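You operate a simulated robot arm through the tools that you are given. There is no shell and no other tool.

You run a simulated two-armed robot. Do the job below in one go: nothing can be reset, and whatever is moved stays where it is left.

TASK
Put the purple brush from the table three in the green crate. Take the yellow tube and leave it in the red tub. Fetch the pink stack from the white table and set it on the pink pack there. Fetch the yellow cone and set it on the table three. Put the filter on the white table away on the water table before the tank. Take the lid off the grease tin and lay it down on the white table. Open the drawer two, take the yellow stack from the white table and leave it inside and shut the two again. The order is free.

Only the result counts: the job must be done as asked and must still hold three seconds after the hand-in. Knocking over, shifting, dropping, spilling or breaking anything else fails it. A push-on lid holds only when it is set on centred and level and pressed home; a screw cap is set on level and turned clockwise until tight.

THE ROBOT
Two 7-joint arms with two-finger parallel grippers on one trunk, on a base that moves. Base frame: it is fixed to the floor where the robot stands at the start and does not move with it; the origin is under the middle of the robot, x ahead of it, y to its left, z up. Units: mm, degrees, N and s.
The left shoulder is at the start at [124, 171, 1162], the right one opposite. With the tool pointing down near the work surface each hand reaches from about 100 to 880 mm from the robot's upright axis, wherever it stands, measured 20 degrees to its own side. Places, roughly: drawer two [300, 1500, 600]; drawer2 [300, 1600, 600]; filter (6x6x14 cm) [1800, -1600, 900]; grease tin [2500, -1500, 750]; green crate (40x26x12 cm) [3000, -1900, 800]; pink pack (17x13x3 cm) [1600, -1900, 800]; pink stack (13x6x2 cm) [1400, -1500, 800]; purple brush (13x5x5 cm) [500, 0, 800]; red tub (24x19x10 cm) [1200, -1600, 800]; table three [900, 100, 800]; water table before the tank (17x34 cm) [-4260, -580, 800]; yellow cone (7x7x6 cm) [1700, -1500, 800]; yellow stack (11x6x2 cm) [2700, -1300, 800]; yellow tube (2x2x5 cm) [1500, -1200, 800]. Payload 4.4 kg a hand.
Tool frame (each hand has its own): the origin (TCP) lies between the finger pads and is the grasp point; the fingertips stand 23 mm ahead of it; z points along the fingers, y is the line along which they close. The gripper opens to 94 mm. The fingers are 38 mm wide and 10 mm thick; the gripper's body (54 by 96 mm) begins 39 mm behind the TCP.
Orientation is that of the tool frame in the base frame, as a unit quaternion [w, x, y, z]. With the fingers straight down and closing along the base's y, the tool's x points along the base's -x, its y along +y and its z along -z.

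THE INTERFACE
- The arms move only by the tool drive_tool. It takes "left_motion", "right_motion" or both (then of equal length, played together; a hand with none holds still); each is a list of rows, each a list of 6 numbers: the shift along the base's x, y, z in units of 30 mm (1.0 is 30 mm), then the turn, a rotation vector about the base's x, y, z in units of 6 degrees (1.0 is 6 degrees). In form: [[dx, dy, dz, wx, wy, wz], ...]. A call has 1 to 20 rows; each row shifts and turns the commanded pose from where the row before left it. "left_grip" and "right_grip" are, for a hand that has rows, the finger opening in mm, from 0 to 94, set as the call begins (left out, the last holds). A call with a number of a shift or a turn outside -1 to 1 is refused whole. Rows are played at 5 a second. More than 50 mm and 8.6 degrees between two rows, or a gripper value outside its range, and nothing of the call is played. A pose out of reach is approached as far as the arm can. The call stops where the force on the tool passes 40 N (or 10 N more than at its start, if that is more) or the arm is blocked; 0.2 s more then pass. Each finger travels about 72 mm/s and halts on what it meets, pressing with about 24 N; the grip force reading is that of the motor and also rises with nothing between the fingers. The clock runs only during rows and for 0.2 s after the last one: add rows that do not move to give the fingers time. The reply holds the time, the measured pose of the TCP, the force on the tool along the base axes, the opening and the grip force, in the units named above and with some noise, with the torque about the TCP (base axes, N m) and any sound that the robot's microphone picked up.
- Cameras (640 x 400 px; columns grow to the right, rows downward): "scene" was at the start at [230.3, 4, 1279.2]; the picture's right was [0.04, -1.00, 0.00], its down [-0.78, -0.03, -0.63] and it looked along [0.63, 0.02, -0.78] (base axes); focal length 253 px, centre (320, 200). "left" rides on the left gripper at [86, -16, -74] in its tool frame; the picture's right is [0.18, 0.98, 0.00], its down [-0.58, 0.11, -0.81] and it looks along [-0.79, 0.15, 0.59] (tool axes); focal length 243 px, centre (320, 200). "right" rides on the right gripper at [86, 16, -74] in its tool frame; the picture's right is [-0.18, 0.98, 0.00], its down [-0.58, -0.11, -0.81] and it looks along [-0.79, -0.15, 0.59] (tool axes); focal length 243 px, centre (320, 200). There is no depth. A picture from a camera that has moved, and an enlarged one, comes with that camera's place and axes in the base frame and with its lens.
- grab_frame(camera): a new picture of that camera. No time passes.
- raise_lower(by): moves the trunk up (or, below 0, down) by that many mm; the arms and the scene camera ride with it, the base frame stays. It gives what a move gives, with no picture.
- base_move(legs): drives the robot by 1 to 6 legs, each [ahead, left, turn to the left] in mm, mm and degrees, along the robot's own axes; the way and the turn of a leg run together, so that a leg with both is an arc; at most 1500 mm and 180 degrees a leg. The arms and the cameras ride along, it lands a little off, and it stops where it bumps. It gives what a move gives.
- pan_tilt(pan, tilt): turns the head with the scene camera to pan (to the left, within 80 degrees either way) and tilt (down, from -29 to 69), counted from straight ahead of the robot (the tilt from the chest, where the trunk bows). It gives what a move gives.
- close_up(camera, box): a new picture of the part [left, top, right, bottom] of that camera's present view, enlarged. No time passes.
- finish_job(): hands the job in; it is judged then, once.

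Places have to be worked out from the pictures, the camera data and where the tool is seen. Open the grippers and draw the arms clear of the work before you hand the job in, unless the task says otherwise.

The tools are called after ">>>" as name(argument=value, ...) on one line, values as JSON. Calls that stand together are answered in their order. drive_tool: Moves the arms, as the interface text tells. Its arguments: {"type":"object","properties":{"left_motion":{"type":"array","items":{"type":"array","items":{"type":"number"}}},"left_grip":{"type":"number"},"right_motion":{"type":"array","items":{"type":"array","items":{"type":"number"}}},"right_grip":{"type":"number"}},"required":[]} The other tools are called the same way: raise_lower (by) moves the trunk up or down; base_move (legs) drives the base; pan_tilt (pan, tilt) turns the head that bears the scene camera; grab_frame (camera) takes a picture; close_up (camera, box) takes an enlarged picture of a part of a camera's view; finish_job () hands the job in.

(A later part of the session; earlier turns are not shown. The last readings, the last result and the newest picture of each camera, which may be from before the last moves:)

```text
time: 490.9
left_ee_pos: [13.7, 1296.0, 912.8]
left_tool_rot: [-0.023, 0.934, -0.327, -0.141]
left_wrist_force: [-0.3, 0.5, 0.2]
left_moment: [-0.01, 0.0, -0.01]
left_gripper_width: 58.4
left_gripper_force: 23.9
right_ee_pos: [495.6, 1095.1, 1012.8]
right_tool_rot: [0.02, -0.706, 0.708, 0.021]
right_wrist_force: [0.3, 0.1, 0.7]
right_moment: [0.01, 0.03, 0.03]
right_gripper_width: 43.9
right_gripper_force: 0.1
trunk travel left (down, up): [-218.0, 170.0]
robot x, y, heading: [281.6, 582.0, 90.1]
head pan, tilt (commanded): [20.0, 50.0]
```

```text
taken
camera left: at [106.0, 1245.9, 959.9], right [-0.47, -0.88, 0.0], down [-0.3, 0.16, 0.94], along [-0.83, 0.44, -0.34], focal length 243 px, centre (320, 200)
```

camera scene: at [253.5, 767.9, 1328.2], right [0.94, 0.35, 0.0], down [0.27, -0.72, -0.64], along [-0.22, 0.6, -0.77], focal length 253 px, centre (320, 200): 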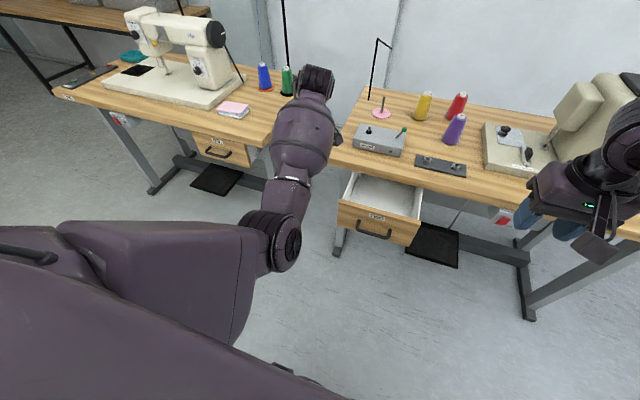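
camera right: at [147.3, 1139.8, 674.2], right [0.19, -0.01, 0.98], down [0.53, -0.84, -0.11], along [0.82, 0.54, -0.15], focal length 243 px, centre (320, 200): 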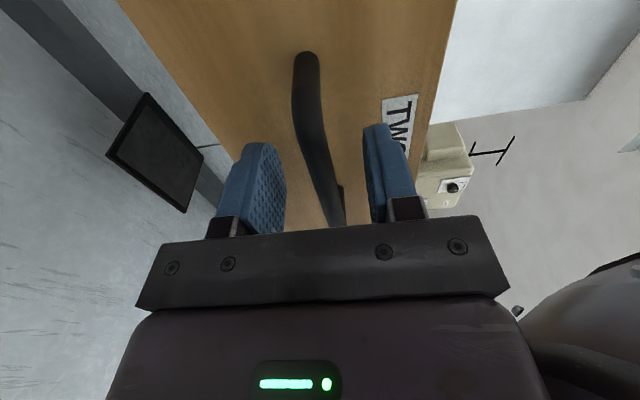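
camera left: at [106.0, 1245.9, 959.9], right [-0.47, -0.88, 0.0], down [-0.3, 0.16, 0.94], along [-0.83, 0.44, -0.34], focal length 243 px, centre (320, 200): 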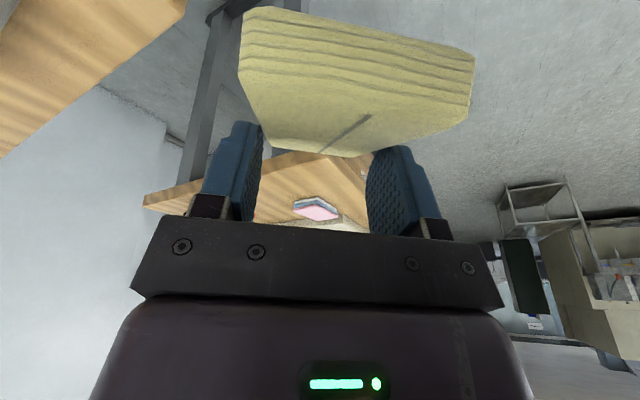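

The base had bumped table three behind me, so I won't back further. The arm itself moves again. I level the hand, turn it to natural yaw and raise it, keeping it stretched.

>>> drive_tool(left_motion=[[0, 0, 0.2, -0.43, -0.8, 0], [0, 0, 0.3, -0.43, -0.8, 0], [0, 0, 0.4, -0.43, -0.8, 0], [0, -0.1, 0.5, 0, 0, -0.9], [0, -0.1, 0.5, 0, 0, -0.9], [0, -0.1, 0.5, 0, 0, -0.9], [0, -0.1, 0.5, 0, 0, -0.9], [0, -0.1, 0.5, 0, 0, -0.9], [0, -0.1, 0.5, 0, 0, -0.9], [0, -0.1, 0.3, 0, 0, -0.9], [0, -0.1, 0.3, 0, 0, -0.9], [0, 0, 0, 0, 0, 0]])

>>> grab_frame(camera="left")

>>> grab_frame(camera="scene")

```text
time: 491.9
left_ee_pos: [42.3, 1307.3, 985.5]
left_tool_rot: [0.015, 0.899, -0.424, -0.111]
left_wrist_force: [-0.1, -0.1, -0.3]
left_moment: [0.01, -0.01, -0.03]
left_gripper_width: 58.4
left_gripper_force: 23.8
right_ee_pos: [495.3, 1095.5, 1013.0]
right_tool_rot: [0.021, -0.705, 0.708, 0.022]
right_wrist_force: [-0.2, -0.6, 0.3]
right_moment: [0.02, -0.01, 0.01]
right_gripper_width: 43.9
right_gripper_force: 0.1
trunk travel left (down, up): [-218.0, 170.0]
robot x, y, heading: [284.5, 583.4, 89.9]
head pan, tilt (commanded): [20.0, 50.0]
stopped in row 4 (left hand): the arm was blocked; the commanded pose is now the measured one
```

```text
taken
camera left: at [124.1, 1246.0, 1040.2], right [-0.63, -0.77, 0.08], down [-0.27, 0.32, 0.91], along [-0.72, 0.55, -0.41], focal length 243 px, centre (320, 200)
```

left: 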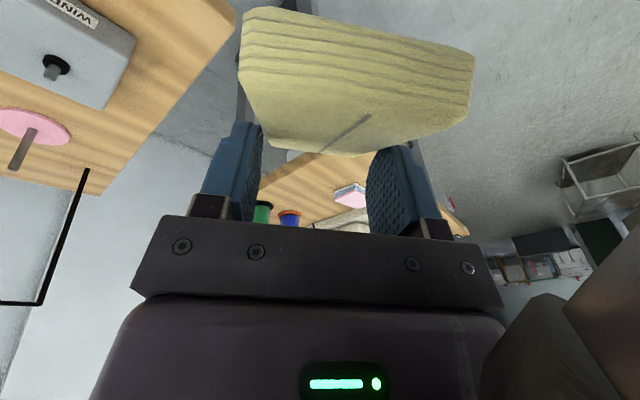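

```text
taken
camera scene: at [253.2, 767.4, 1328.4], right [0.94, 0.35, 0.0], down [0.27, -0.72, -0.64], along [-0.22, 0.6, -0.77], focal length 253 px, centre (320, 200)
```

scene: 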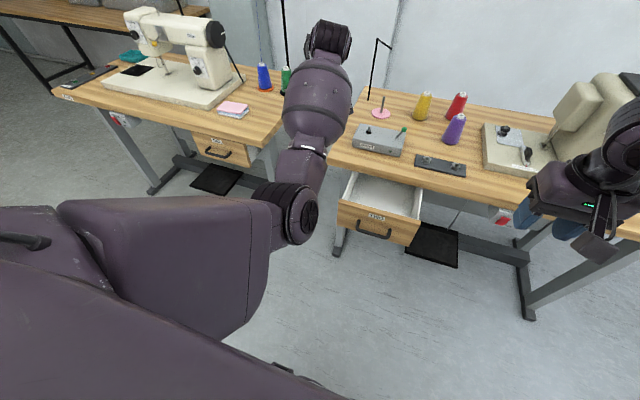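

The elbow has dropped below the hand, so the wrist is at its pitch limit when high. Lowering the hand should relieve it; I go down in the free gap in front of the tables while levelling.

>>> drive_tool(left_motion=[[-0.1, -0.2, -0.8, 0, 0, 0], [-0.1, -0.2, -0.8, -0.08, -0.26, 0], [-0.1, -0.2, -0.8, -0.08, -0.26, 0], [-0.1, -0.2, -0.8, -0.08, -0.26, 0], [-0.1, -0.2, -0.8, -0.08, -0.26, 0], [0, -0.2, -0.8, -0.08, -0.26, 0], [0, 0, -0.6, -0.08, -0.26, 0], [0, 0, 0, -0.08, -0.26, 0], [0, 0, 0, -0.08, -0.26, 0], [0, 0, 0, 0, 0, 0]])

>>> grab_frame(camera="scene")

>>> grab_frame(camera="left")

```text
time: 494.1
left_ee_pos: [15.5, 1273.5, 826.5]
left_tool_rot: [0.001, 0.905, -0.425, -0.01]
left_wrist_force: [-0.1, 0.9, 0.0]
left_moment: [-0.01, 0.0, 0.0]
left_gripper_width: 58.3
left_gripper_force: 24.0
right_ee_pos: [495.8, 1094.9, 1013.7]
right_tool_rot: [0.02, -0.705, 0.708, 0.021]
right_wrist_force: [-0.4, -0.1, 0.2]
right_moment: [0.02, -0.02, -0.03]
right_gripper_width: 44.0
right_gripper_force: 0.0
trunk travel left (down, up): [-218.0, 170.0]
robot x, y, heading: [278.8, 580.8, 90.3]
head pan, tilt (commanded): [20.0, 50.0]
```

```text
taken
camera scene: at [253.4, 767.9, 1328.3], right [0.94, 0.35, 0.0], down [0.27, -0.72, -0.64], along [-0.22, 0.6, -0.77], focal length 253 px, centre (320, 200)
```

scene: 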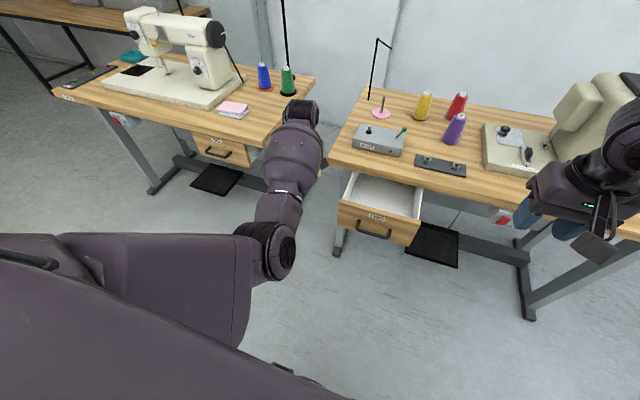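

```text
taken
camera left: at [84.5, 1216.7, 899.8], right [-0.64, -0.77, 0.01], down [-0.44, 0.37, 0.82], along [-0.63, 0.52, -0.58], focal length 243 px, centre (320, 200)
```

left: 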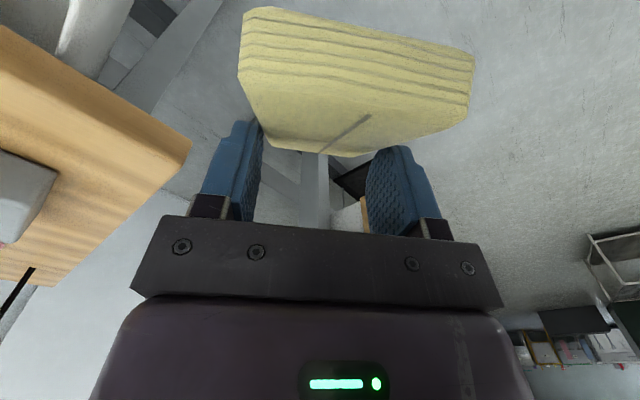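

The hand is vertical again at z 826. Now I yaw it to natural and swing it outward to the left so the elbow comes out.

>>> drive_tool(left_motion=[[-0.2, -0.1, 0, 0, 0, -0.8], [-0.3, -0.1, 0, 0, 0, -0.8], [-0.4, -0.1, 0, 0, 0, -0.8], [-0.5, -0.1, 0, 0, 0, -0.8], [-0.5, -0.1, 0, 0, 0, -0.8], [-0.6, -0.1, 0, 0, 0, -0.8], [-0.7, -0.1, 0, 0, 0, -0.8], [-0.7, -0.1, 0, 0, 0, -0.8], [-0.7, -0.1, 0, 0, 0, 0], [0, 0, 0, 0, 0, 0]])

>>> grab_frame(camera="scene")

```text
time: 496.4
left_ee_pos: [-106.7, 1244.5, 824.0]
left_tool_rot: [-0.002, 0.712, -0.702, 0.004]
left_wrist_force: [0.6, 0.0, 1.0]
left_moment: [-0.01, 0.0, -0.03]
left_gripper_width: 58.4
left_gripper_force: 23.6
right_ee_pos: [496.6, 1095.1, 1012.6]
right_tool_rot: [0.02, -0.705, 0.708, 0.021]
right_wrist_force: [0.3, -0.3, 0.5]
right_moment: [-0.02, -0.03, 0.03]
right_gripper_width: 43.9
right_gripper_force: 0.0
trunk travel left (down, up): [-218.0, 170.0]
robot x, y, heading: [278.3, 586.0, 90.4]
head pan, tilt (commanded): [20.0, 50.0]
```

```text
taken
camera scene: at [253.6, 768.0, 1328.2], right [0.94, 0.35, 0.0], down [0.27, -0.72, -0.64], along [-0.22, 0.6, -0.77], focal length 253 px, centre (320, 200)
```

scene: 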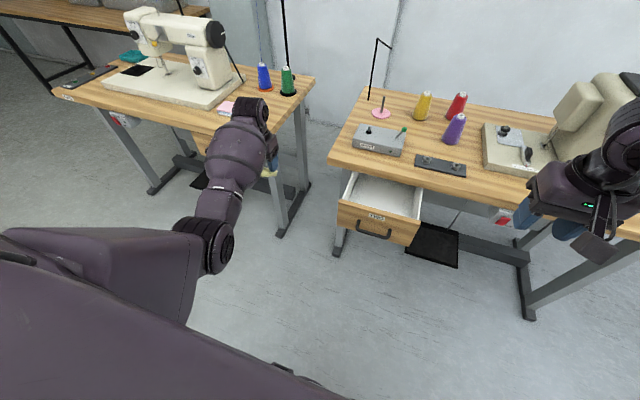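

The wrist view suggests the stack has slid and pivoted about 37° in the grip, its low end about 82 mm below the grasp point. That actually allows setting it into the drawer with the gripper staying above the rim at natural yaw. I raise slightly and swing over to the drawer.

>>> drive_tool(left_motion=[[0.3, 0, 0.5, 0, 0, 0], [0.6, 0, 0.4, 0, 0, 0], [0.8, 0.1, 0, 0, 0, 0], [0.8, 0.1, 0, 0, 0, 0], [0.8, 0.1, 0, 0, 0, 0], [0.8, 0.1, 0, 0, 0, 0], [0.8, 0.1, 0, 0, 0, 0], [0.8, 0.1, 0, 0, 0, 0], [0, 0, 0, 0, 0, 0]])

>>> grab_frame(camera="scene")

>>> grab_frame(camera="left")

```text
time: 498.4
left_ee_pos: [63.2, 1262.9, 850.6]
left_tool_rot: [-0.002, 0.712, -0.702, 0.005]
left_wrist_force: [0.1, 0.4, -0.4]
left_moment: [0.0, 0.0, -0.01]
left_gripper_width: 58.1
left_gripper_force: 23.5
right_ee_pos: [496.0, 1094.4, 1012.6]
right_tool_rot: [0.02, -0.705, 0.708, 0.021]
right_wrist_force: [0.3, 0.1, 1.3]
right_moment: [0.01, -0.01, 0.0]
right_gripper_width: 44.0
right_gripper_force: 0.0
trunk travel left (down, up): [-218.0, 170.0]
robot x, y, heading: [282.2, 579.8, 90.3]
head pan, tilt (commanded): [20.0, 50.0]
```

```text
taken
camera scene: at [253.2, 768.0, 1328.2], right [0.94, 0.35, 0.0], down [0.27, -0.72, -0.64], along [-0.22, 0.6, -0.77], focal length 253 px, centre (320, 200)
```

scene: 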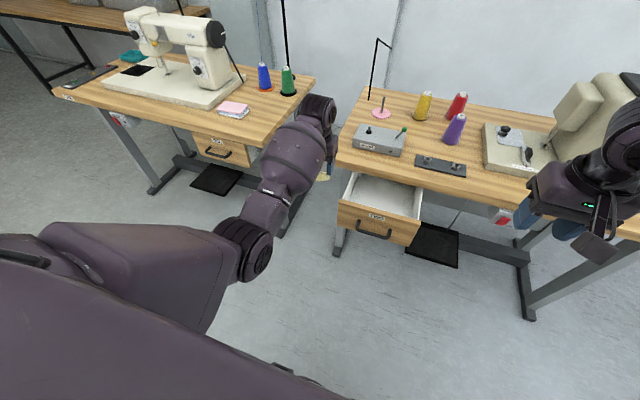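

```text
taken
camera left: at [80.5, 1176.8, 925.5], right [-0.98, -0.2, -0.01], down [-0.12, 0.58, 0.8], along [-0.15, 0.79, -0.6], focal length 243 px, centre (320, 200)
```

left: 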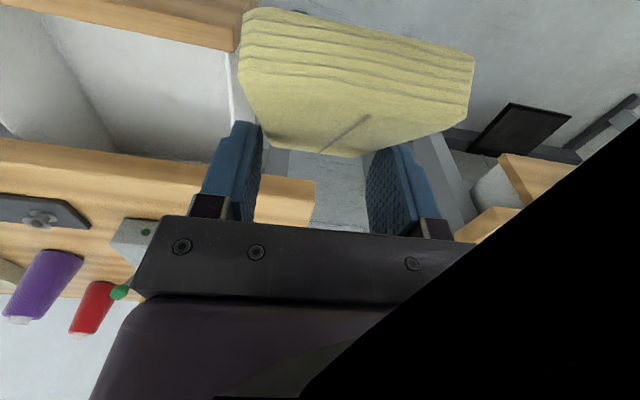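

Holding well. I continue right and forward to above the drawer opening.

>>> drive_tool(left_motion=[[0.8, 0.3, 0, 0, 0, 0], [0.8, 0.3, 0, 0, 0, 0], [0.8, 0.3, 0, 0, 0, 0], [0.8, 0.3, 0, 0, 0, 0], [0.8, 0.3, 0, 0, 0, 0], [0.8, 0.3, 0, 0, 0, 0], [0.8, 0.3, 0, 0, 0, 0], [0.7, 0.3, 0, 0, 0, 0], [0, 0, 0, 0, 0, 0]])

>>> grab_frame(camera="scene")

>>> grab_frame(camera="left")

```text
time: 500.4
left_ee_pos: [252.5, 1335.2, 849.0]
left_tool_rot: [-0.001, 0.712, -0.702, 0.004]
left_wrist_force: [-0.6, 0.2, 0.1]
left_moment: [0.01, 0.01, 0.0]
left_gripper_width: 58.2
left_gripper_force: 24.0
right_ee_pos: [494.7, 1094.8, 1013.3]
right_tool_rot: [0.02, -0.706, 0.708, 0.021]
right_wrist_force: [0.2, 0.1, 0.6]
right_moment: [0.02, 0.01, 0.01]
right_gripper_width: 43.9
right_gripper_force: 0.0
trunk travel left (down, up): [-218.0, 170.0]
robot x, y, heading: [279.6, 581.5, 90.3]
head pan, tilt (commanded): [20.0, 50.0]
```

```text
taken
camera scene: at [253.1, 768.1, 1328.2], right [0.94, 0.35, 0.0], down [0.27, -0.72, -0.64], along [-0.22, 0.6, -0.77], focal length 253 px, centre (320, 200)
```

scene: 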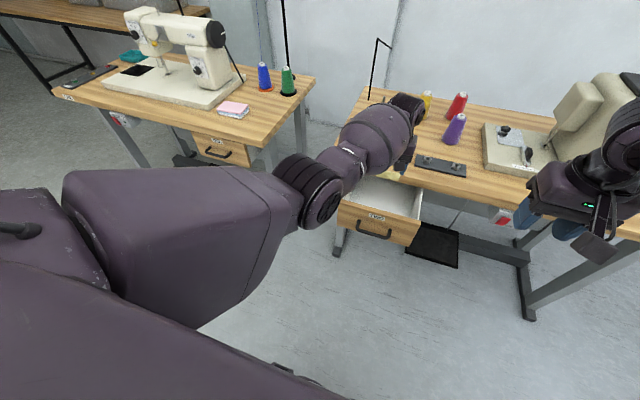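

```text
taken
camera left: at [269.1, 1248.6, 924.6], right [-0.98, -0.2, -0.01], down [-0.13, 0.58, 0.8], along [-0.15, 0.79, -0.6], focal length 243 px, centre (320, 200)
```

left: 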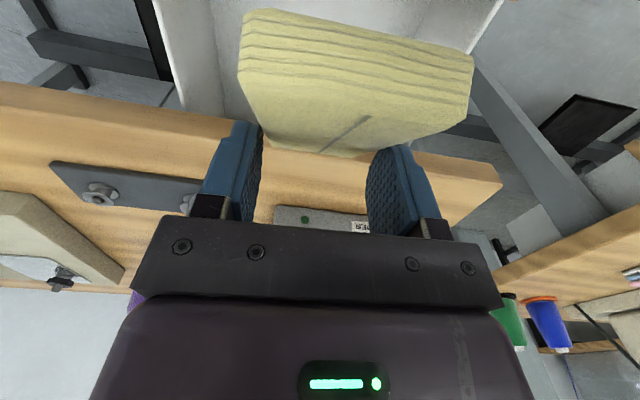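

Over the opening. I shift slightly forward and lower partway, keeping the stack's high end clear of the drawer front.

>>> drive_tool(left_motion=[[0, 0.1, -0.5, 0, 0, 0], [0, 0.1, -0.8, 0, 0, 0], [0, 0, -0.8, 0, 0, 0], [0, 0, -0.8, 0, 0, 0], [0, 0, 0, 0, 0, 0]])

>>> grab_frame(camera="left")

>>> close_up(camera="scene", box=[290, 70, 450, 250])

```text
time: 501.6
left_ee_pos: [247.9, 1327.1, 771.1]
left_tool_rot: [-0.003, 0.712, -0.702, 0.005]
left_wrist_force: [0.9, 0.6, -0.8]
left_moment: [-0.02, -0.02, 0.01]
left_gripper_width: 58.3
left_gripper_force: 24.0
left hand out of reach, approached as far as the arm can: row 3, 4
right_ee_pos: [495.3, 1095.5, 1013.2]
right_tool_rot: [0.02, -0.706, 0.708, 0.021]
right_wrist_force: [0.6, -0.1, -0.3]
right_moment: [0.03, 0.02, -0.02]
right_gripper_width: 43.9
right_gripper_force: 0.0
trunk travel left (down, up): [-218.0, 170.0]
robot x, y, heading: [277.1, 584.1, 90.3]
head pan, tilt (commanded): [20.0, 50.0]
```

```text
taken
camera left: at [264.0, 1239.8, 845.5], right [-0.98, -0.2, -0.01], down [-0.12, 0.58, 0.8], along [-0.15, 0.79, -0.6], focal length 243 px, centre (320, 200)
```

left: 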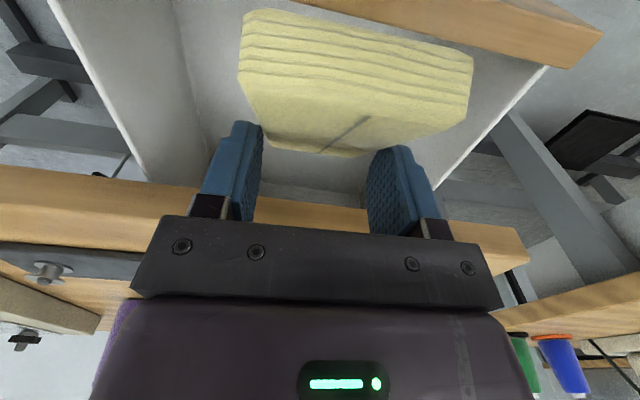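

```text
2.22 times, centred on (370, 160) of scene
camera zoom: at [253.4, 767.8, 1328.3], right [0.94, 0.35, 0.0], down [0.27, -0.72, -0.64], along [-0.22, 0.6, -0.77], focal length 563 px, centre (209, 289)
```

zoom: 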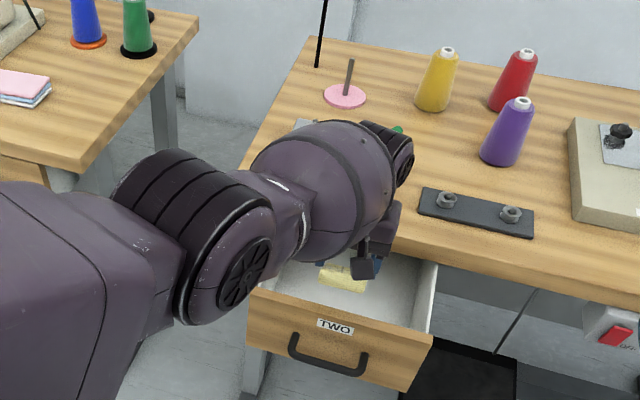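

The arm is at its reach limit; lowering the trunk will bring the stack down instead. I drive 22 mm closer, then lower the trunk by 50 mm.

>>> base_move(legs=[[22, 0, 0]])

>>> raise_lower(by=-45)

>>> grab_frame(camera="left")

>>> close_up(camera="scene", box=[290, 70, 450, 250])

```text
time: 502.4
left_ee_pos: [245.7, 1347.6, 770.0]
left_tool_rot: [-0.001, 0.712, -0.702, 0.005]
left_wrist_force: [-0.2, -0.7, -0.5]
left_moment: [0.02, 0.0, -0.04]
left_gripper_width: 58.1
left_gripper_force: 23.9
right_ee_pos: [495.5, 1117.2, 1011.4]
right_tool_rot: [0.02, -0.706, 0.708, 0.022]
right_wrist_force: [0.0, 0.6, 0.0]
right_moment: [-0.01, 0.01, -0.04]
right_gripper_width: 44.1
right_gripper_force: 0.1
trunk travel left (down, up): [-218.0, 170.0]
robot x, y, heading: [281.7, 603.2, 90.1]
head pan, tilt (commanded): [20.0, 50.0]
```

```text
time: 503.2
left_ee_pos: [246.9, 1348.6, 727.7]
left_tool_rot: [-0.003, 0.712, -0.702, 0.003]
left_wrist_force: [1.0, -0.8, 0.9]
left_moment: [0.04, 0.01, 0.02]
left_gripper_width: 58.3
left_gripper_force: 23.6
right_ee_pos: [495.7, 1116.2, 969.5]
right_tool_rot: [0.022, -0.706, 0.708, 0.023]
right_wrist_force: [-0.1, -0.4, 0.1]
right_moment: [0.05, -0.02, -0.01]
right_gripper_width: 43.9
right_gripper_force: 0.1
trunk travel left (down, up): [-173.0, 215.0]
robot x, y, heading: [281.4, 599.8, 90.5]
head pan, tilt (commanded): [20.0, 50.0]
```

```text
taken
camera left: at [263.9, 1261.3, 802.9], right [-0.98, -0.2, -0.01], down [-0.12, 0.58, 0.81], along [-0.15, 0.79, -0.59], focal length 243 px, centre (320, 200)
```

left: 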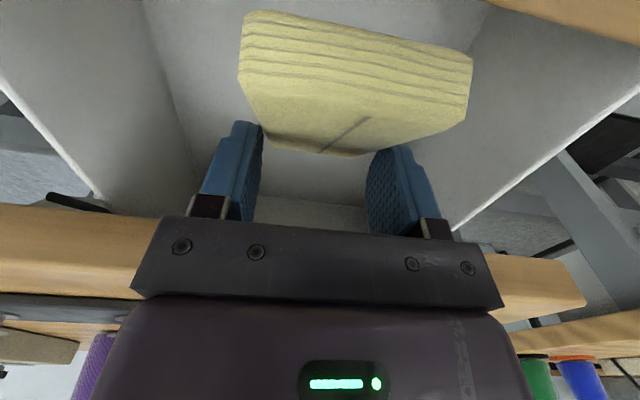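

```text
2.22 times, centred on (370, 160) of scene
camera zoom: at [253.0, 829.0, 1279.1], right [0.94, 0.35, 0.0], down [0.27, -0.72, -0.64], along [-0.22, 0.6, -0.77], focal length 563 px, centre (209, 289)
```

zoom: 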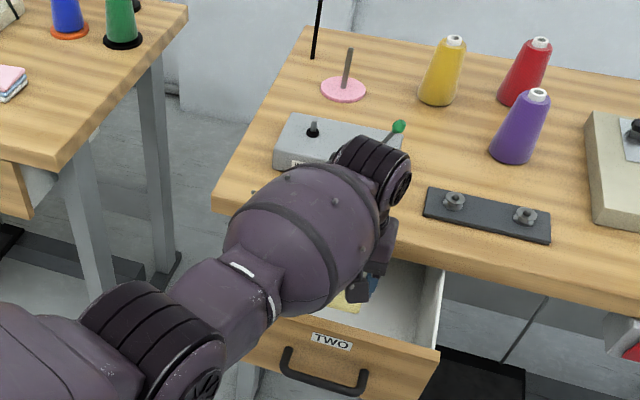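

The forearm is well clear now. I lower further in small steps until the stack's low end touches the drawer bottom.

>>> raise_lower(by=-14)

>>> drive_tool(left_motion=[[0, 0, -0.1, 0, 0, 0], [0, 0, -0.1, 0, 0, 0], [0, 0, 0, 0, 0, 0]])

>>> grab_frame(camera="left")

```text
time: 503.8
left_ee_pos: [247.3, 1348.6, 714.8]
left_tool_rot: [-0.004, 0.712, -0.703, 0.004]
left_wrist_force: [0.2, -0.3, 0.5]
left_moment: [0.03, 0.0, 0.03]
left_gripper_width: 58.5
left_gripper_force: 24.0
right_ee_pos: [495.2, 1116.4, 955.3]
right_tool_rot: [0.021, -0.705, 0.708, 0.022]
right_wrist_force: [0.3, 0.4, 0.3]
right_moment: [0.03, -0.01, 0.0]
right_gripper_width: 44.1
right_gripper_force: 0.0
trunk travel left (down, up): [-159.0, 229.0]
robot x, y, heading: [281.3, 600.5, 90.3]
head pan, tilt (commanded): [20.0, 50.0]
```

```text
time: 504.6
left_ee_pos: [246.5, 1348.7, 706.6]
left_tool_rot: [-0.002, 0.712, -0.702, 0.004]
left_wrist_force: [0.6, -0.9, -0.1]
left_moment: [0.02, -0.01, -0.01]
left_gripper_width: 58.6
left_gripper_force: 23.9
right_ee_pos: [495.8, 1117.3, 953.5]
right_tool_rot: [0.021, -0.705, 0.708, 0.022]
right_wrist_force: [-0.9, 0.9, 0.0]
right_moment: [0.01, -0.02, 0.01]
right_gripper_width: 44.2
right_gripper_force: 0.1
trunk travel left (down, up): [-159.0, 229.0]
robot x, y, heading: [278.8, 600.9, 90.2]
head pan, tilt (commanded): [20.0, 50.0]
```

```text
taken
camera left: at [263.7, 1261.5, 780.7], right [-0.98, -0.2, -0.01], down [-0.12, 0.58, 0.8], along [-0.15, 0.79, -0.6], focal length 243 px, centre (320, 200)
```

left: 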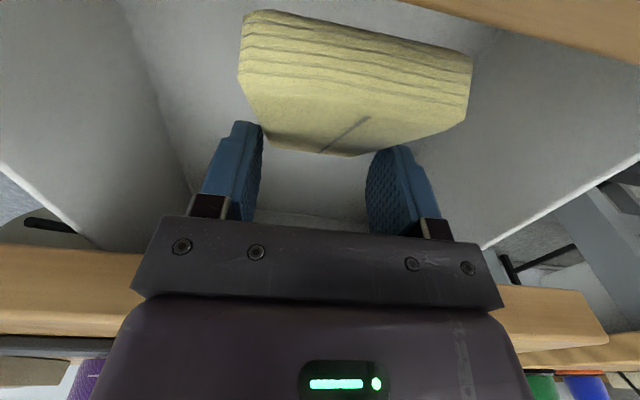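

No contact yet; I continue down in 3–5 mm steps.

>>> drive_tool(left_motion=[[0, 0, -0.15, 0, 0, 0], [0, 0, -0.15, 0, 0, 0], [0, 0, -0.15, 0, 0, 0], [0, 0, 0, 0, 0, 0]])

>>> drive_tool(left_motion=[[0, 0, -0.15, 0, 0, 0], [0, 0, -0.15, 0, 0, 0], [0, 0, 0, 0, 0, 0]])

>>> grab_frame(camera="left")

```text
time: 505.6
left_ee_pos: [246.7, 1349.0, 692.7]
left_tool_rot: [-0.003, 0.712, -0.702, 0.005]
left_wrist_force: [0.2, 0.1, -0.3]
left_moment: [0.01, 0.0, -0.02]
left_gripper_width: 58.5
left_gripper_force: 24.3
right_ee_pos: [495.5, 1117.0, 953.6]
right_tool_rot: [0.019, -0.705, 0.708, 0.021]
right_wrist_force: [0.1, -0.2, 0.3]
right_moment: [-0.03, 0.0, 0.01]
right_gripper_width: 43.9
right_gripper_force: 0.0
trunk travel left (down, up): [-159.0, 229.0]
robot x, y, heading: [281.2, 602.3, 90.5]
head pan, tilt (commanded): [20.0, 50.0]
```

```text
time: 506.4
left_ee_pos: [246.7, 1347.3, 682.6]
left_tool_rot: [-0.002, 0.712, -0.702, 0.004]
left_wrist_force: [-0.5, -0.7, -0.1]
left_moment: [0.03, 0.02, -0.02]
left_gripper_width: 58.3
left_gripper_force: 24.1
right_ee_pos: [495.2, 1117.3, 954.5]
right_tool_rot: [0.02, -0.706, 0.708, 0.021]
right_wrist_force: [-0.4, -0.1, -0.9]
right_moment: [0.01, -0.01, 0.03]
right_gripper_width: 44.3
right_gripper_force: 0.1
trunk travel left (down, up): [-159.0, 229.0]
robot x, y, heading: [278.1, 599.1, 90.3]
head pan, tilt (commanded): [20.0, 50.0]
```

```text
taken
camera left: at [263.8, 1261.3, 758.0], right [-0.98, -0.2, -0.01], down [-0.12, 0.58, 0.8], along [-0.15, 0.79, -0.6], focal length 243 px, centre (320, 200)
```

left: 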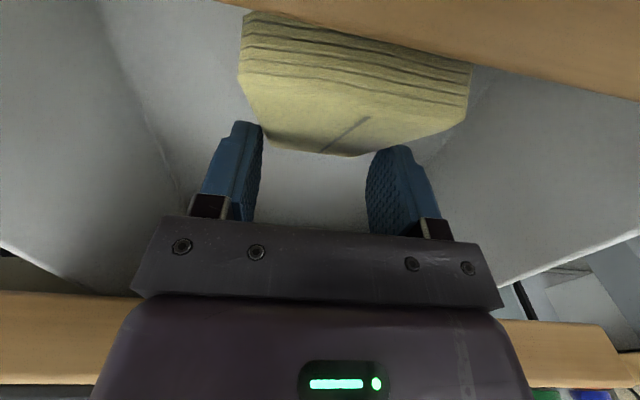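

The camera box is getting close above the drawer front, so I go only 7 mm further and then release there; the remaining fall is small.

>>> drive_tool(left_motion=[[0, 0.1, -0.12, 0, 0, 0], [0, 0.1, -0.12, 0, 0, 0], [0, 0, 0, 0, 0, 0]])

>>> drive_tool(left_motion=[[0, 0, 0, 0, 0, 0], [0, 0, 0, 0, 0, 0], [0, 0, 0, 0, 0, 0], [0, 0, 0, 0, 0, 0]], left_grip=82)

>>> grab_frame(camera="left")

```text
time: 507.2
left_ee_pos: [246.5, 1352.5, 675.9]
left_tool_rot: [-0.001, 0.712, -0.702, 0.004]
left_wrist_force: [-2.3, -10.7, 1.1]
left_moment: [1.0, -0.15, -0.1]
left_gripper_width: 58.3
left_gripper_force: 24.0
right_ee_pos: [495.3, 1116.7, 955.5]
right_tool_rot: [0.021, -0.707, 0.707, 0.022]
right_wrist_force: [-0.6, 0.4, 0.5]
right_moment: [0.01, 0.0, -0.04]
right_gripper_width: 43.8
right_gripper_force: 0.0
trunk travel left (down, up): [-159.0, 229.0]
robot x, y, heading: [281.8, 599.2, 90.3]
head pan, tilt (commanded): [20.0, 50.0]
```

```text
time: 508.2
left_ee_pos: [247.3, 1352.4, 675.7]
left_tool_rot: [-0.002, 0.712, -0.702, 0.004]
left_wrist_force: [-1.0, -14.2, 1.2]
left_moment: [1.26, -0.1, -0.15]
left_gripper_width: 81.8
left_gripper_force: 0.0
right_ee_pos: [495.8, 1116.3, 954.4]
right_tool_rot: [0.021, -0.706, 0.708, 0.021]
right_wrist_force: [-1.1, 0.7, 1.1]
right_moment: [0.02, 0.02, -0.02]
right_gripper_width: 43.9
right_gripper_force: 0.0
trunk travel left (down, up): [-159.0, 229.0]
robot x, y, heading: [281.6, 603.0, 90.2]
head pan, tilt (commanded): [20.0, 50.0]
```

```text
taken
camera left: at [264.0, 1266.7, 750.9], right [-0.98, -0.2, -0.01], down [-0.12, 0.58, 0.8], along [-0.15, 0.79, -0.6], focal length 243 px, centre (320, 200)
```

left: 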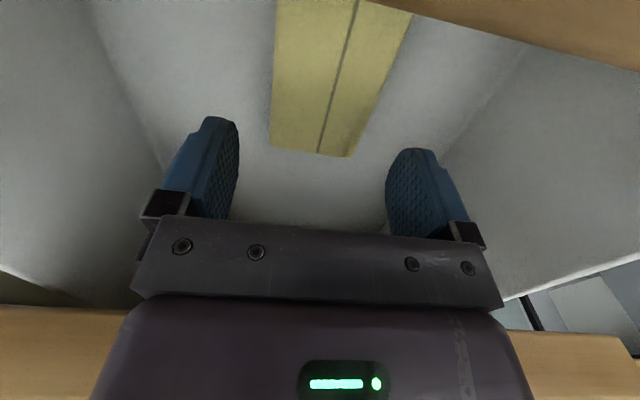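

The stack lies flat in the drawer. The hand is touching the table's edge slightly, so I ease back 10 mm and then rise with the trunk.

>>> drive_tool(left_motion=[[0, -0.2, 0, 0, 0, 0], [0, -0.2, 0, 0, 0, 0], [0, 0, 0, 0, 0, 0]])

>>> raise_lower(by=130)

>>> grab_frame(camera="left")

>>> grab_frame(camera="scene")

```text
time: 509.0
left_ee_pos: [246.4, 1341.7, 675.3]
left_tool_rot: [-0.002, 0.712, -0.702, 0.004]
left_wrist_force: [0.3, 1.1, 1.3]
left_moment: [-0.01, -0.02, 0.04]
left_gripper_width: 82.0
left_gripper_force: 0.0
right_ee_pos: [495.2, 1116.4, 953.9]
right_tool_rot: [0.02, -0.705, 0.709, 0.021]
right_wrist_force: [0.7, 0.5, 0.6]
right_moment: [-0.01, -0.01, 0.01]
right_gripper_width: 43.8
right_gripper_force: 0.1
trunk travel left (down, up): [-159.0, 229.0]
robot x, y, heading: [281.3, 602.7, 90.0]
head pan, tilt (commanded): [20.0, 50.0]
```

```text
time: 510.6
left_ee_pos: [246.8, 1368.8, 920.8]
left_tool_rot: [-0.061, 0.709, -0.7, -0.054]
left_wrist_force: [0.8, 0.6, 0.6]
left_moment: [0.01, 0.02, 0.0]
left_gripper_width: 82.1
left_gripper_force: 0.1
right_ee_pos: [495.1, 1117.3, 1083.3]
right_tool_rot: [0.019, -0.706, 0.708, 0.02]
right_wrist_force: [-0.4, 0.3, -0.6]
right_moment: [0.0, -0.01, 0.02]
right_gripper_width: 44.1
right_gripper_force: 0.1
trunk travel left (down, up): [-289.0, 99.0]
robot x, y, heading: [283.5, 601.0, 90.2]
head pan, tilt (commanded): [20.0, 50.0]
```

```text
taken
camera left: at [263.7, 1271.2, 980.5], right [-0.98, -0.19, -0.04], down [-0.12, 0.44, 0.89], along [-0.15, 0.88, -0.46], focal length 243 px, centre (320, 200)
```

left: 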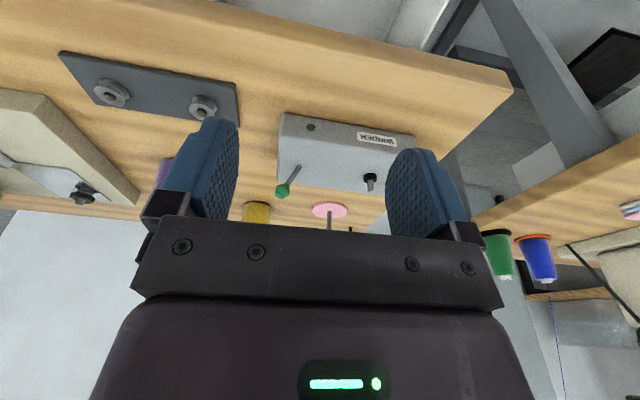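

```text
taken
camera scene: at [253.7, 746.4, 1403.2], right [0.94, 0.35, 0.0], down [0.27, -0.72, -0.64], along [-0.22, 0.6, -0.77], focal length 253 px, centre (320, 200)
```

scene: 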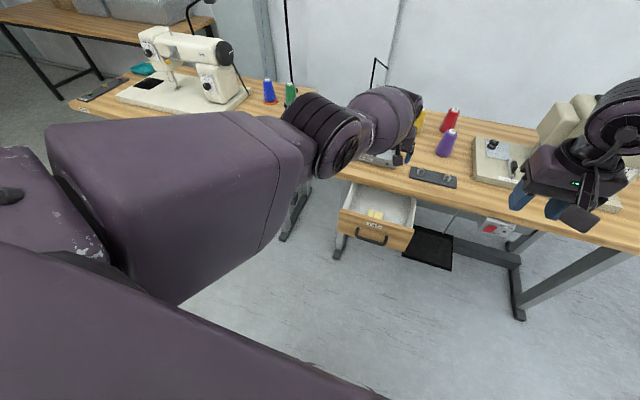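

The stack is inside the drawer. I level the left hand and draw it back in front of the drawer.

>>> drive_tool(left_motion=[[0, -0.3, 0.2, -0.5, 0, 0], [0, -0.6, 0.2, -0.5, 0, 0], [0, -0.8, 0, -0.5, 0, 0], [0, -0.9, 0, 0, 0, 0], [0, -0.9, 0, 0, 0, 0], [0, -0.9, 0, 0, 0, 0], [0, -0.9, 0, 0, 0, 0], [0, -0.9, 0, 0, 0, 0], [0, -0.9, 0, 0, 0, 0], [0, 0, 0, 0, 0, 0]], left_grip=0)

>>> pan_tilt(pan=0, tilt=45)

>>> grab_frame(camera="scene")

>>> close_up(camera="scene", box=[240, 120, 400, 260])

```text
time: 512.8
left_ee_pos: [291.8, 1313.1, 888.2]
left_tool_rot: [-0.005, 0.712, -0.702, 0.0]
left_wrist_force: [-0.3, 0.7, -0.2]
left_moment: [-0.02, 0.0, 0.02]
left_gripper_width: 0.0
left_gripper_force: 24.3
left hand out of reach, approached as far as the arm can: row 2, 3, 4, 5, 6, 7, 8, 9
right_ee_pos: [496.8, 1118.3, 1083.4]
right_tool_rot: [0.02, -0.706, 0.708, 0.02]
right_wrist_force: [-0.2, 0.1, 0.0]
right_moment: [-0.03, 0.01, -0.03]
right_gripper_width: 43.9
right_gripper_force: 0.2
trunk travel left (down, up): [-289.0, 99.0]
robot x, y, heading: [277.4, 601.7, 90.3]
head pan, tilt (commanded): [20.0, 50.0]
```

```text
time: 513.6
left_ee_pos: [293.8, 1314.7, 888.8]
left_tool_rot: [-0.005, 0.712, -0.702, -0.001]
left_wrist_force: [0.1, 0.7, 0.0]
left_moment: [-0.01, -0.06, 0.02]
left_gripper_width: 0.0
left_gripper_force: 23.8
right_ee_pos: [495.5, 1116.9, 1083.8]
right_tool_rot: [0.02, -0.705, 0.708, 0.021]
right_wrist_force: [0.6, 0.0, 0.2]
right_moment: [-0.01, 0.01, 0.01]
right_gripper_width: 43.9
right_gripper_force: 0.1
trunk travel left (down, up): [-289.0, 99.0]
robot x, y, heading: [281.1, 603.1, 90.4]
head pan, tilt (commanded): [0.0, 45.0]
```

```text
taken
camera scene: at [279.7, 754.7, 1410.4], right [1.0, 0.01, 0.0], down [0.0, -0.71, -0.71], along [0.0, 0.71, -0.71], focal length 253 px, centre (320, 200)
```

scene: 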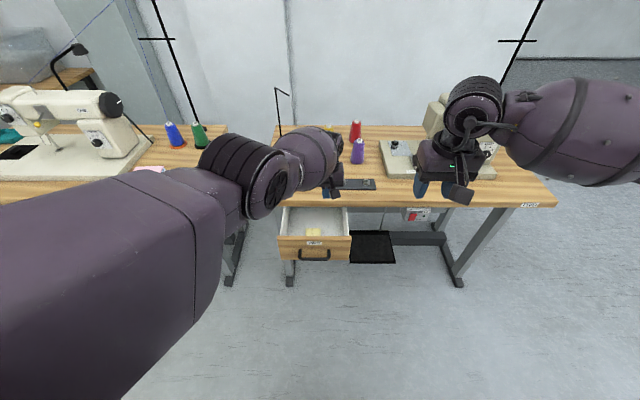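

```text
2.86 times, centred on (320, 190) of scene
camera zoom: at [279.7, 754.7, 1410.4], right [1.0, 0.01, 0.0], down [0.0, -0.71, -0.71], along [0.0, 0.71, -0.71], focal length 724 px, centre (320, 229)
```

zoom: 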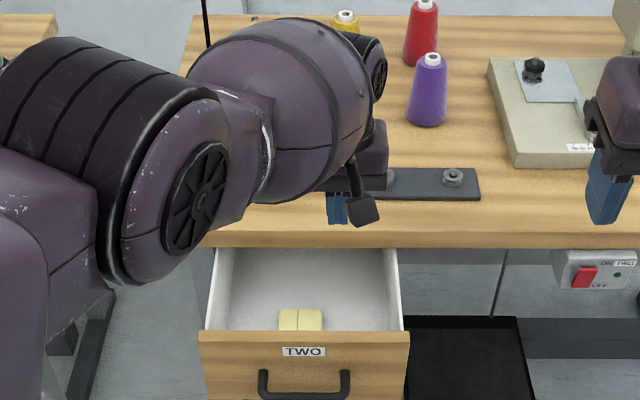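

The stack is clearly inside, flat near the front. My left arm is awkwardly placed, so I'll shut the drawer with the right hand. First I swing the left hand away to the left.

>>> drive_tool(left_motion=[[-0.8, -0.1, 0.1, 0, 0, 0], [-0.9, -0.1, 0.1, 0, 0, 0], [-0.9, -0.1, 0.1, 0, 0, 0], [-0.9, -0.1, 0.1, 0, 0, 0], [-0.9, -0.1, 0.1, 0, 0, 0], [-0.9, -0.1, 0.1, 0, 0, 0], [-0.9, -0.1, 0.1, 0, 0, 0], [-0.9, -0.1, 0.1, 0, 0, 0], [-0.9, -0.1, 0.1, 0, 0, 0], [-0.9, -0.1, 0.1, 0, 0, 0], [0, 0, 0, 0, 0, 0]])

>>> grab_frame(camera="scene")

```text
time: 516.0
left_ee_pos: [45.0, 1364.3, 888.5]
left_tool_rot: [-0.005, 0.712, -0.702, 0.001]
left_wrist_force: [-0.6, -0.9, 0.2]
left_moment: [-0.01, -0.01, -0.01]
left_gripper_width: 0.0
left_gripper_force: 24.2
left hand out of reach, approached as far as the arm can: row 1, 2, 3, 4, 5, 6, 7, 8, 9, 10
right_ee_pos: [495.4, 1116.8, 1083.7]
right_tool_rot: [0.02, -0.706, 0.708, 0.021]
right_wrist_force: [-0.2, 0.1, -0.5]
right_moment: [0.02, 0.0, 0.0]
right_gripper_width: 44.0
right_gripper_force: 0.1
trunk travel left (down, up): [-289.0, 99.0]
robot x, y, heading: [277.9, 600.2, 90.4]
head pan, tilt (commanded): [0.0, 45.0]
```

```text
taken
camera scene: at [280.3, 754.8, 1410.4], right [1.0, 0.01, 0.0], down [0.0, -0.71, -0.71], along [0.0, 0.71, -0.71], focal length 253 px, centre (320, 200)
```

scene: 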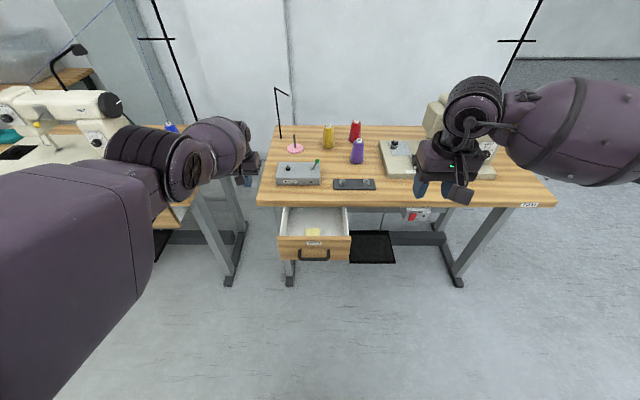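

The left arm is nearly straight and resists drawing back at this height. I try drawing it back while rising, since the shoulder is high now.

>>> drive_tool(left_motion=[[-0.2, -0.5, 0.6, 0, 0, 0], [-0.2, -0.5, 0.6, 0, 0, 0], [-0.2, -0.5, 0.6, 0, 0, 0], [-0.2, -0.5, 0.6, 0, 0, 0], [-0.2, -0.5, 0.6, 0, 0, 0], [-0.2, -0.5, 0.6, 0, 0, 0], [0, 0, 0, 0, 0, 0]])

>>> grab_frame(camera="scene")

```text
time: 517.6
left_ee_pos: [5.2, 1384.6, 965.7]
left_tool_rot: [-0.006, 0.712, -0.702, 0.001]
left_wrist_force: [0.4, 0.6, 1.1]
left_moment: [0.03, -0.03, 0.02]
left_gripper_width: 0.1
left_gripper_force: 24.0
left hand out of reach, approached as far as the arm can: row 1, 2, 3, 4, 5, 6
right_ee_pos: [496.0, 1116.5, 1083.7]
right_tool_rot: [0.02, -0.705, 0.708, 0.02]
right_wrist_force: [0.0, 0.1, 0.9]
right_moment: [0.02, 0.03, -0.04]
right_gripper_width: 44.1
right_gripper_force: 0.0
trunk travel left (down, up): [-289.0, 99.0]
robot x, y, heading: [277.9, 602.8, 90.5]
head pan, tilt (commanded): [0.0, 45.0]
```

```text
taken
camera scene: at [279.9, 754.9, 1410.3], right [1.0, 0.01, 0.0], down [0.0, -0.71, -0.71], along [0.0, 0.71, -0.71], focal length 253 px, centre (320, 200)
```

scene: 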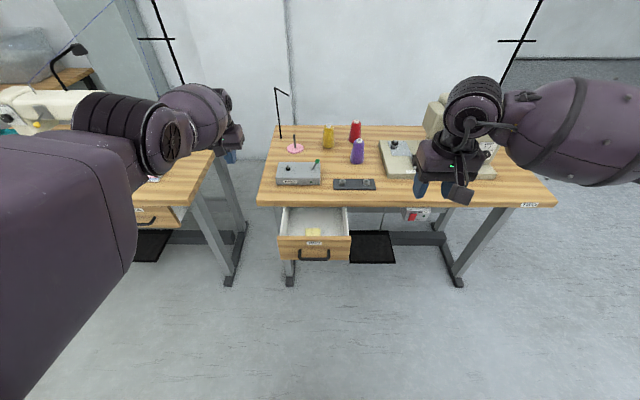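

I look at the left arm's posture from the head to understand what limits it.

>>> pan_tilt(pan=45, tilt=30)

>>> grab_frame(camera="scene")

>>> grab_frame(camera="left")

```text
time: 518.8
left_ee_pos: [6.6, 1383.8, 964.5]
left_tool_rot: [-0.005, 0.712, -0.702, 0.001]
left_wrist_force: [0.0, -0.3, 0.4]
left_moment: [-0.04, -0.01, 0.01]
left_gripper_width: 0.0
left_gripper_force: 24.5
right_ee_pos: [496.2, 1115.9, 1084.4]
right_tool_rot: [0.02, -0.706, 0.708, 0.021]
right_wrist_force: [0.3, 0.5, -0.3]
right_moment: [-0.02, -0.03, 0.0]
right_gripper_width: 44.1
right_gripper_force: 0.1
trunk travel left (down, up): [-289.0, 99.0]
robot x, y, heading: [276.1, 601.5, 90.2]
head pan, tilt (commanded): [45.0, 30.0]
```

```text
taken
camera scene: at [216.0, 737.1, 1433.0], right [0.7, 0.71, 0.0], down [0.36, -0.35, -0.87], along [-0.62, 0.61, -0.5], focal length 253 px, centre (320, 200)
```

scene: 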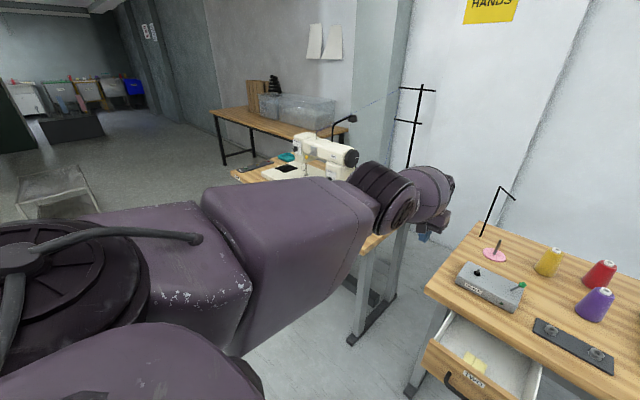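

```text
taken
camera left: at [22.8, 1297.5, 1039.3], right [-0.98, -0.2, -0.01], down [-0.12, 0.57, 0.81], along [-0.15, 0.79, -0.59], focal length 243 px, centre (320, 200)
```

left: 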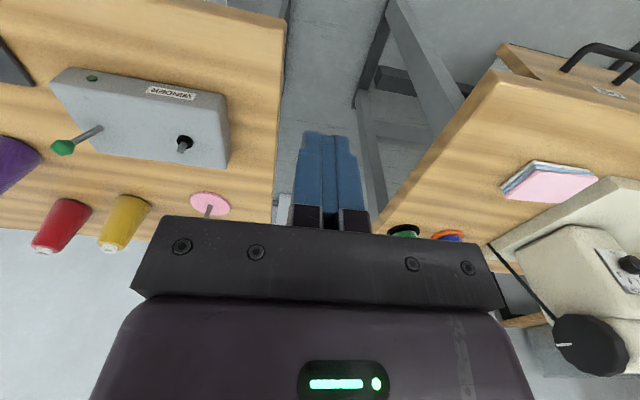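

The arm is stretched out straight, so it can't find how to bend back. I raise the hand to shoulder level, clear of everything, then lower the trunk to bring the shoulder closer and make the elbow bend.

>>> drive_tool(left_motion=[[0, -0.3, 0.8, 0, 0, 0], [0, -0.3, 0.8, 0, 0, 0], [0, -0.3, 0.8, 0, 0, 0], [0, -0.3, 0.8, 0, 0, 0], [0, -0.3, 0.8, 0, 0, 0], [0, 0, 0, 0, 0, 0]])

>>> raise_lower(by=-40)

>>> grab_frame(camera="scene")

```text
time: 520.2
left_ee_pos: [2.3, 1402.2, 1076.4]
left_tool_rot: [-0.006, 0.712, -0.702, 0.001]
left_wrist_force: [0.7, 0.2, 0.0]
left_moment: [0.0, -0.01, -0.01]
left_gripper_width: 0.0
left_gripper_force: 24.4
left hand out of reach, approached as far as the arm can: row 1, 2, 3, 4, 5
right_ee_pos: [495.3, 1117.6, 1083.8]
right_tool_rot: [0.02, -0.706, 0.708, 0.021]
right_wrist_force: [0.0, 1.3, 0.4]
right_moment: [-0.01, -0.01, -0.01]
right_gripper_width: 44.0
right_gripper_force: 0.0
trunk travel left (down, up): [-289.0, 99.0]
robot x, y, heading: [281.2, 601.3, 90.4]
head pan, tilt (commanded): [45.0, 30.0]
```

```text
time: 521.0
left_ee_pos: [3.0, 1404.4, 992.6]
left_tool_rot: [0.014, 0.712, -0.702, 0.021]
left_wrist_force: [1.3, 0.0, 0.3]
left_moment: [0.03, -0.03, -0.01]
left_gripper_width: 0.0
left_gripper_force: 23.7
right_ee_pos: [495.4, 1115.5, 1046.0]
right_tool_rot: [0.021, -0.705, 0.708, 0.023]
right_wrist_force: [0.9, 0.3, 0.5]
right_moment: [0.02, -0.01, 0.01]
right_gripper_width: 44.0
right_gripper_force: 0.1
trunk travel left (down, up): [-249.0, 139.0]
robot x, y, heading: [277.6, 602.0, 90.5]
head pan, tilt (commanded): [45.0, 30.0]
```

```text
taken
camera scene: at [215.8, 756.6, 1391.4], right [0.7, 0.71, 0.0], down [0.36, -0.35, -0.87], along [-0.62, 0.61, -0.5], focal length 253 px, centre (320, 200)
```

scene: 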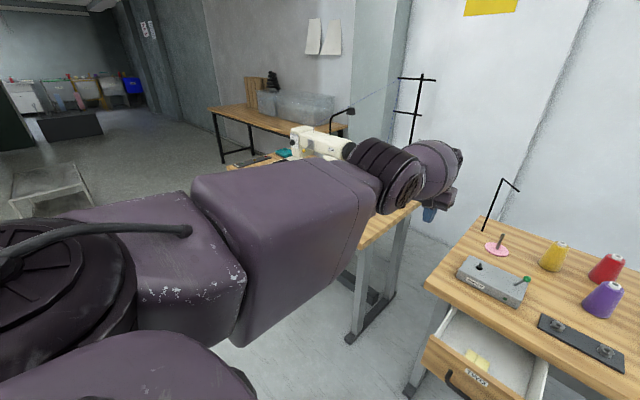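

Still straight. Maybe a wrist joint at its limit keeps the elbow from bending, so I try giving it another yaw: turning the hand inward while drawing back.

>>> drive_tool(left_motion=[[0, 0, 0, 0, 0, 1], [0, 0, 0, 0, 0, 1], [0, 0, 0, 0, 0, 1], [0, 0, 0, 0, 0, 1], [0, -0.5, 0, 0, 0, 0], [0, -0.5, 0, 0, 0, 0], [0, -0.5, 0, 0, 0, 0], [0, 0, 0, 0, 0, 0]])

>>> grab_frame(camera="scene")

```text
time: 522.8
left_ee_pos: [0.9, 1405.5, 986.0]
left_tool_rot: [0.011, 0.842, -0.539, 0.023]
left_wrist_force: [-0.4, -0.1, -0.1]
left_moment: [0.01, 0.01, 0.02]
left_gripper_width: 0.3
left_gripper_force: 23.6
left hand out of reach, approached as far as the arm can: row 5, 6, 7
right_ee_pos: [494.4, 1116.1, 1044.0]
right_tool_rot: [0.019, -0.705, 0.708, 0.022]
right_wrist_force: [-0.3, -0.1, 0.9]
right_moment: [0.03, 0.03, 0.03]
right_gripper_width: 44.2
right_gripper_force: 0.1
trunk travel left (down, up): [-249.0, 139.0]
robot x, y, heading: [278.8, 604.7, 90.4]
head pan, tilt (commanded): [45.0, 30.0]
```

```text
taken
camera scene: at [215.8, 758.2, 1390.9], right [0.7, 0.71, 0.0], down [0.36, -0.35, -0.87], along [-0.62, 0.61, -0.5], focal length 253 px, centre (320, 200)
```

scene: 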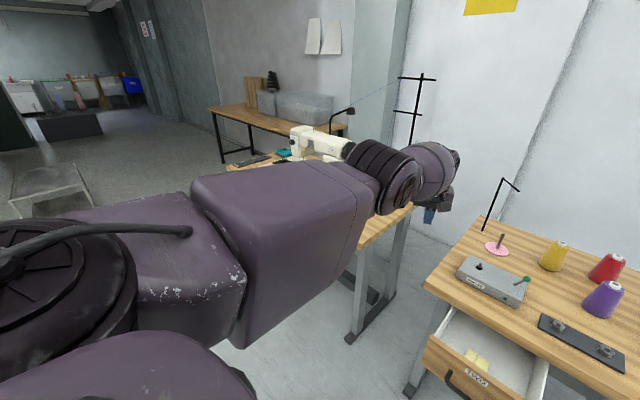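

Earlier, when I asked for a pull back, the hand drifted right and down, so the elbow bends that way. I command right, down and back together.

>>> drive_tool(left_motion=[[0.8, -0.4, -0.4, 0, 0, 0], [0.8, -0.5, -0.4, 0, 0, 0], [0.8, -0.6, -0.3, 0, 0, 0], [0.8, -0.6, -0.3, 0, 0, 0], [0.8, -0.6, -0.3, 0, 0, 0], [0.8, -0.6, -0.2, 0, 0, 0], [0, 0, 0, 0, 0, 0]])

>>> grab_frame(camera="scene")

```text
time: 524.4
left_ee_pos: [149.2, 1384.5, 912.8]
left_tool_rot: [0.011, 0.842, -0.539, 0.024]
left_wrist_force: [-0.3, 1.1, -0.8]
left_moment: [0.02, -0.03, 0.01]
left_gripper_width: 0.0
left_gripper_force: 23.4
left hand out of reach, approached as far as the arm can: row 1, 2, 3, 4, 5, 6
right_ee_pos: [495.8, 1116.4, 1043.2]
right_tool_rot: [0.019, -0.706, 0.708, 0.022]
right_wrist_force: [0.3, -0.1, 0.5]
right_moment: [-0.02, 0.0, -0.01]
right_gripper_width: 44.0
right_gripper_force: 0.1
trunk travel left (down, up): [-249.0, 139.0]
robot x, y, heading: [279.6, 604.7, 90.5]
head pan, tilt (commanded): [45.0, 30.0]
```

```text
taken
camera scene: at [215.4, 758.2, 1390.9], right [0.7, 0.71, 0.0], down [0.36, -0.35, -0.87], along [-0.62, 0.61, -0.5], focal length 253 px, centre (320, 200)
```

scene: 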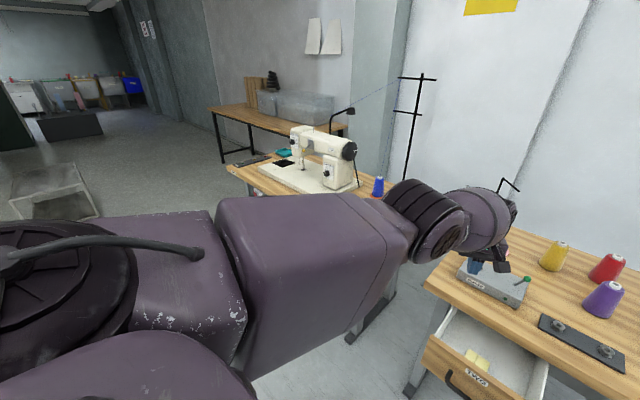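

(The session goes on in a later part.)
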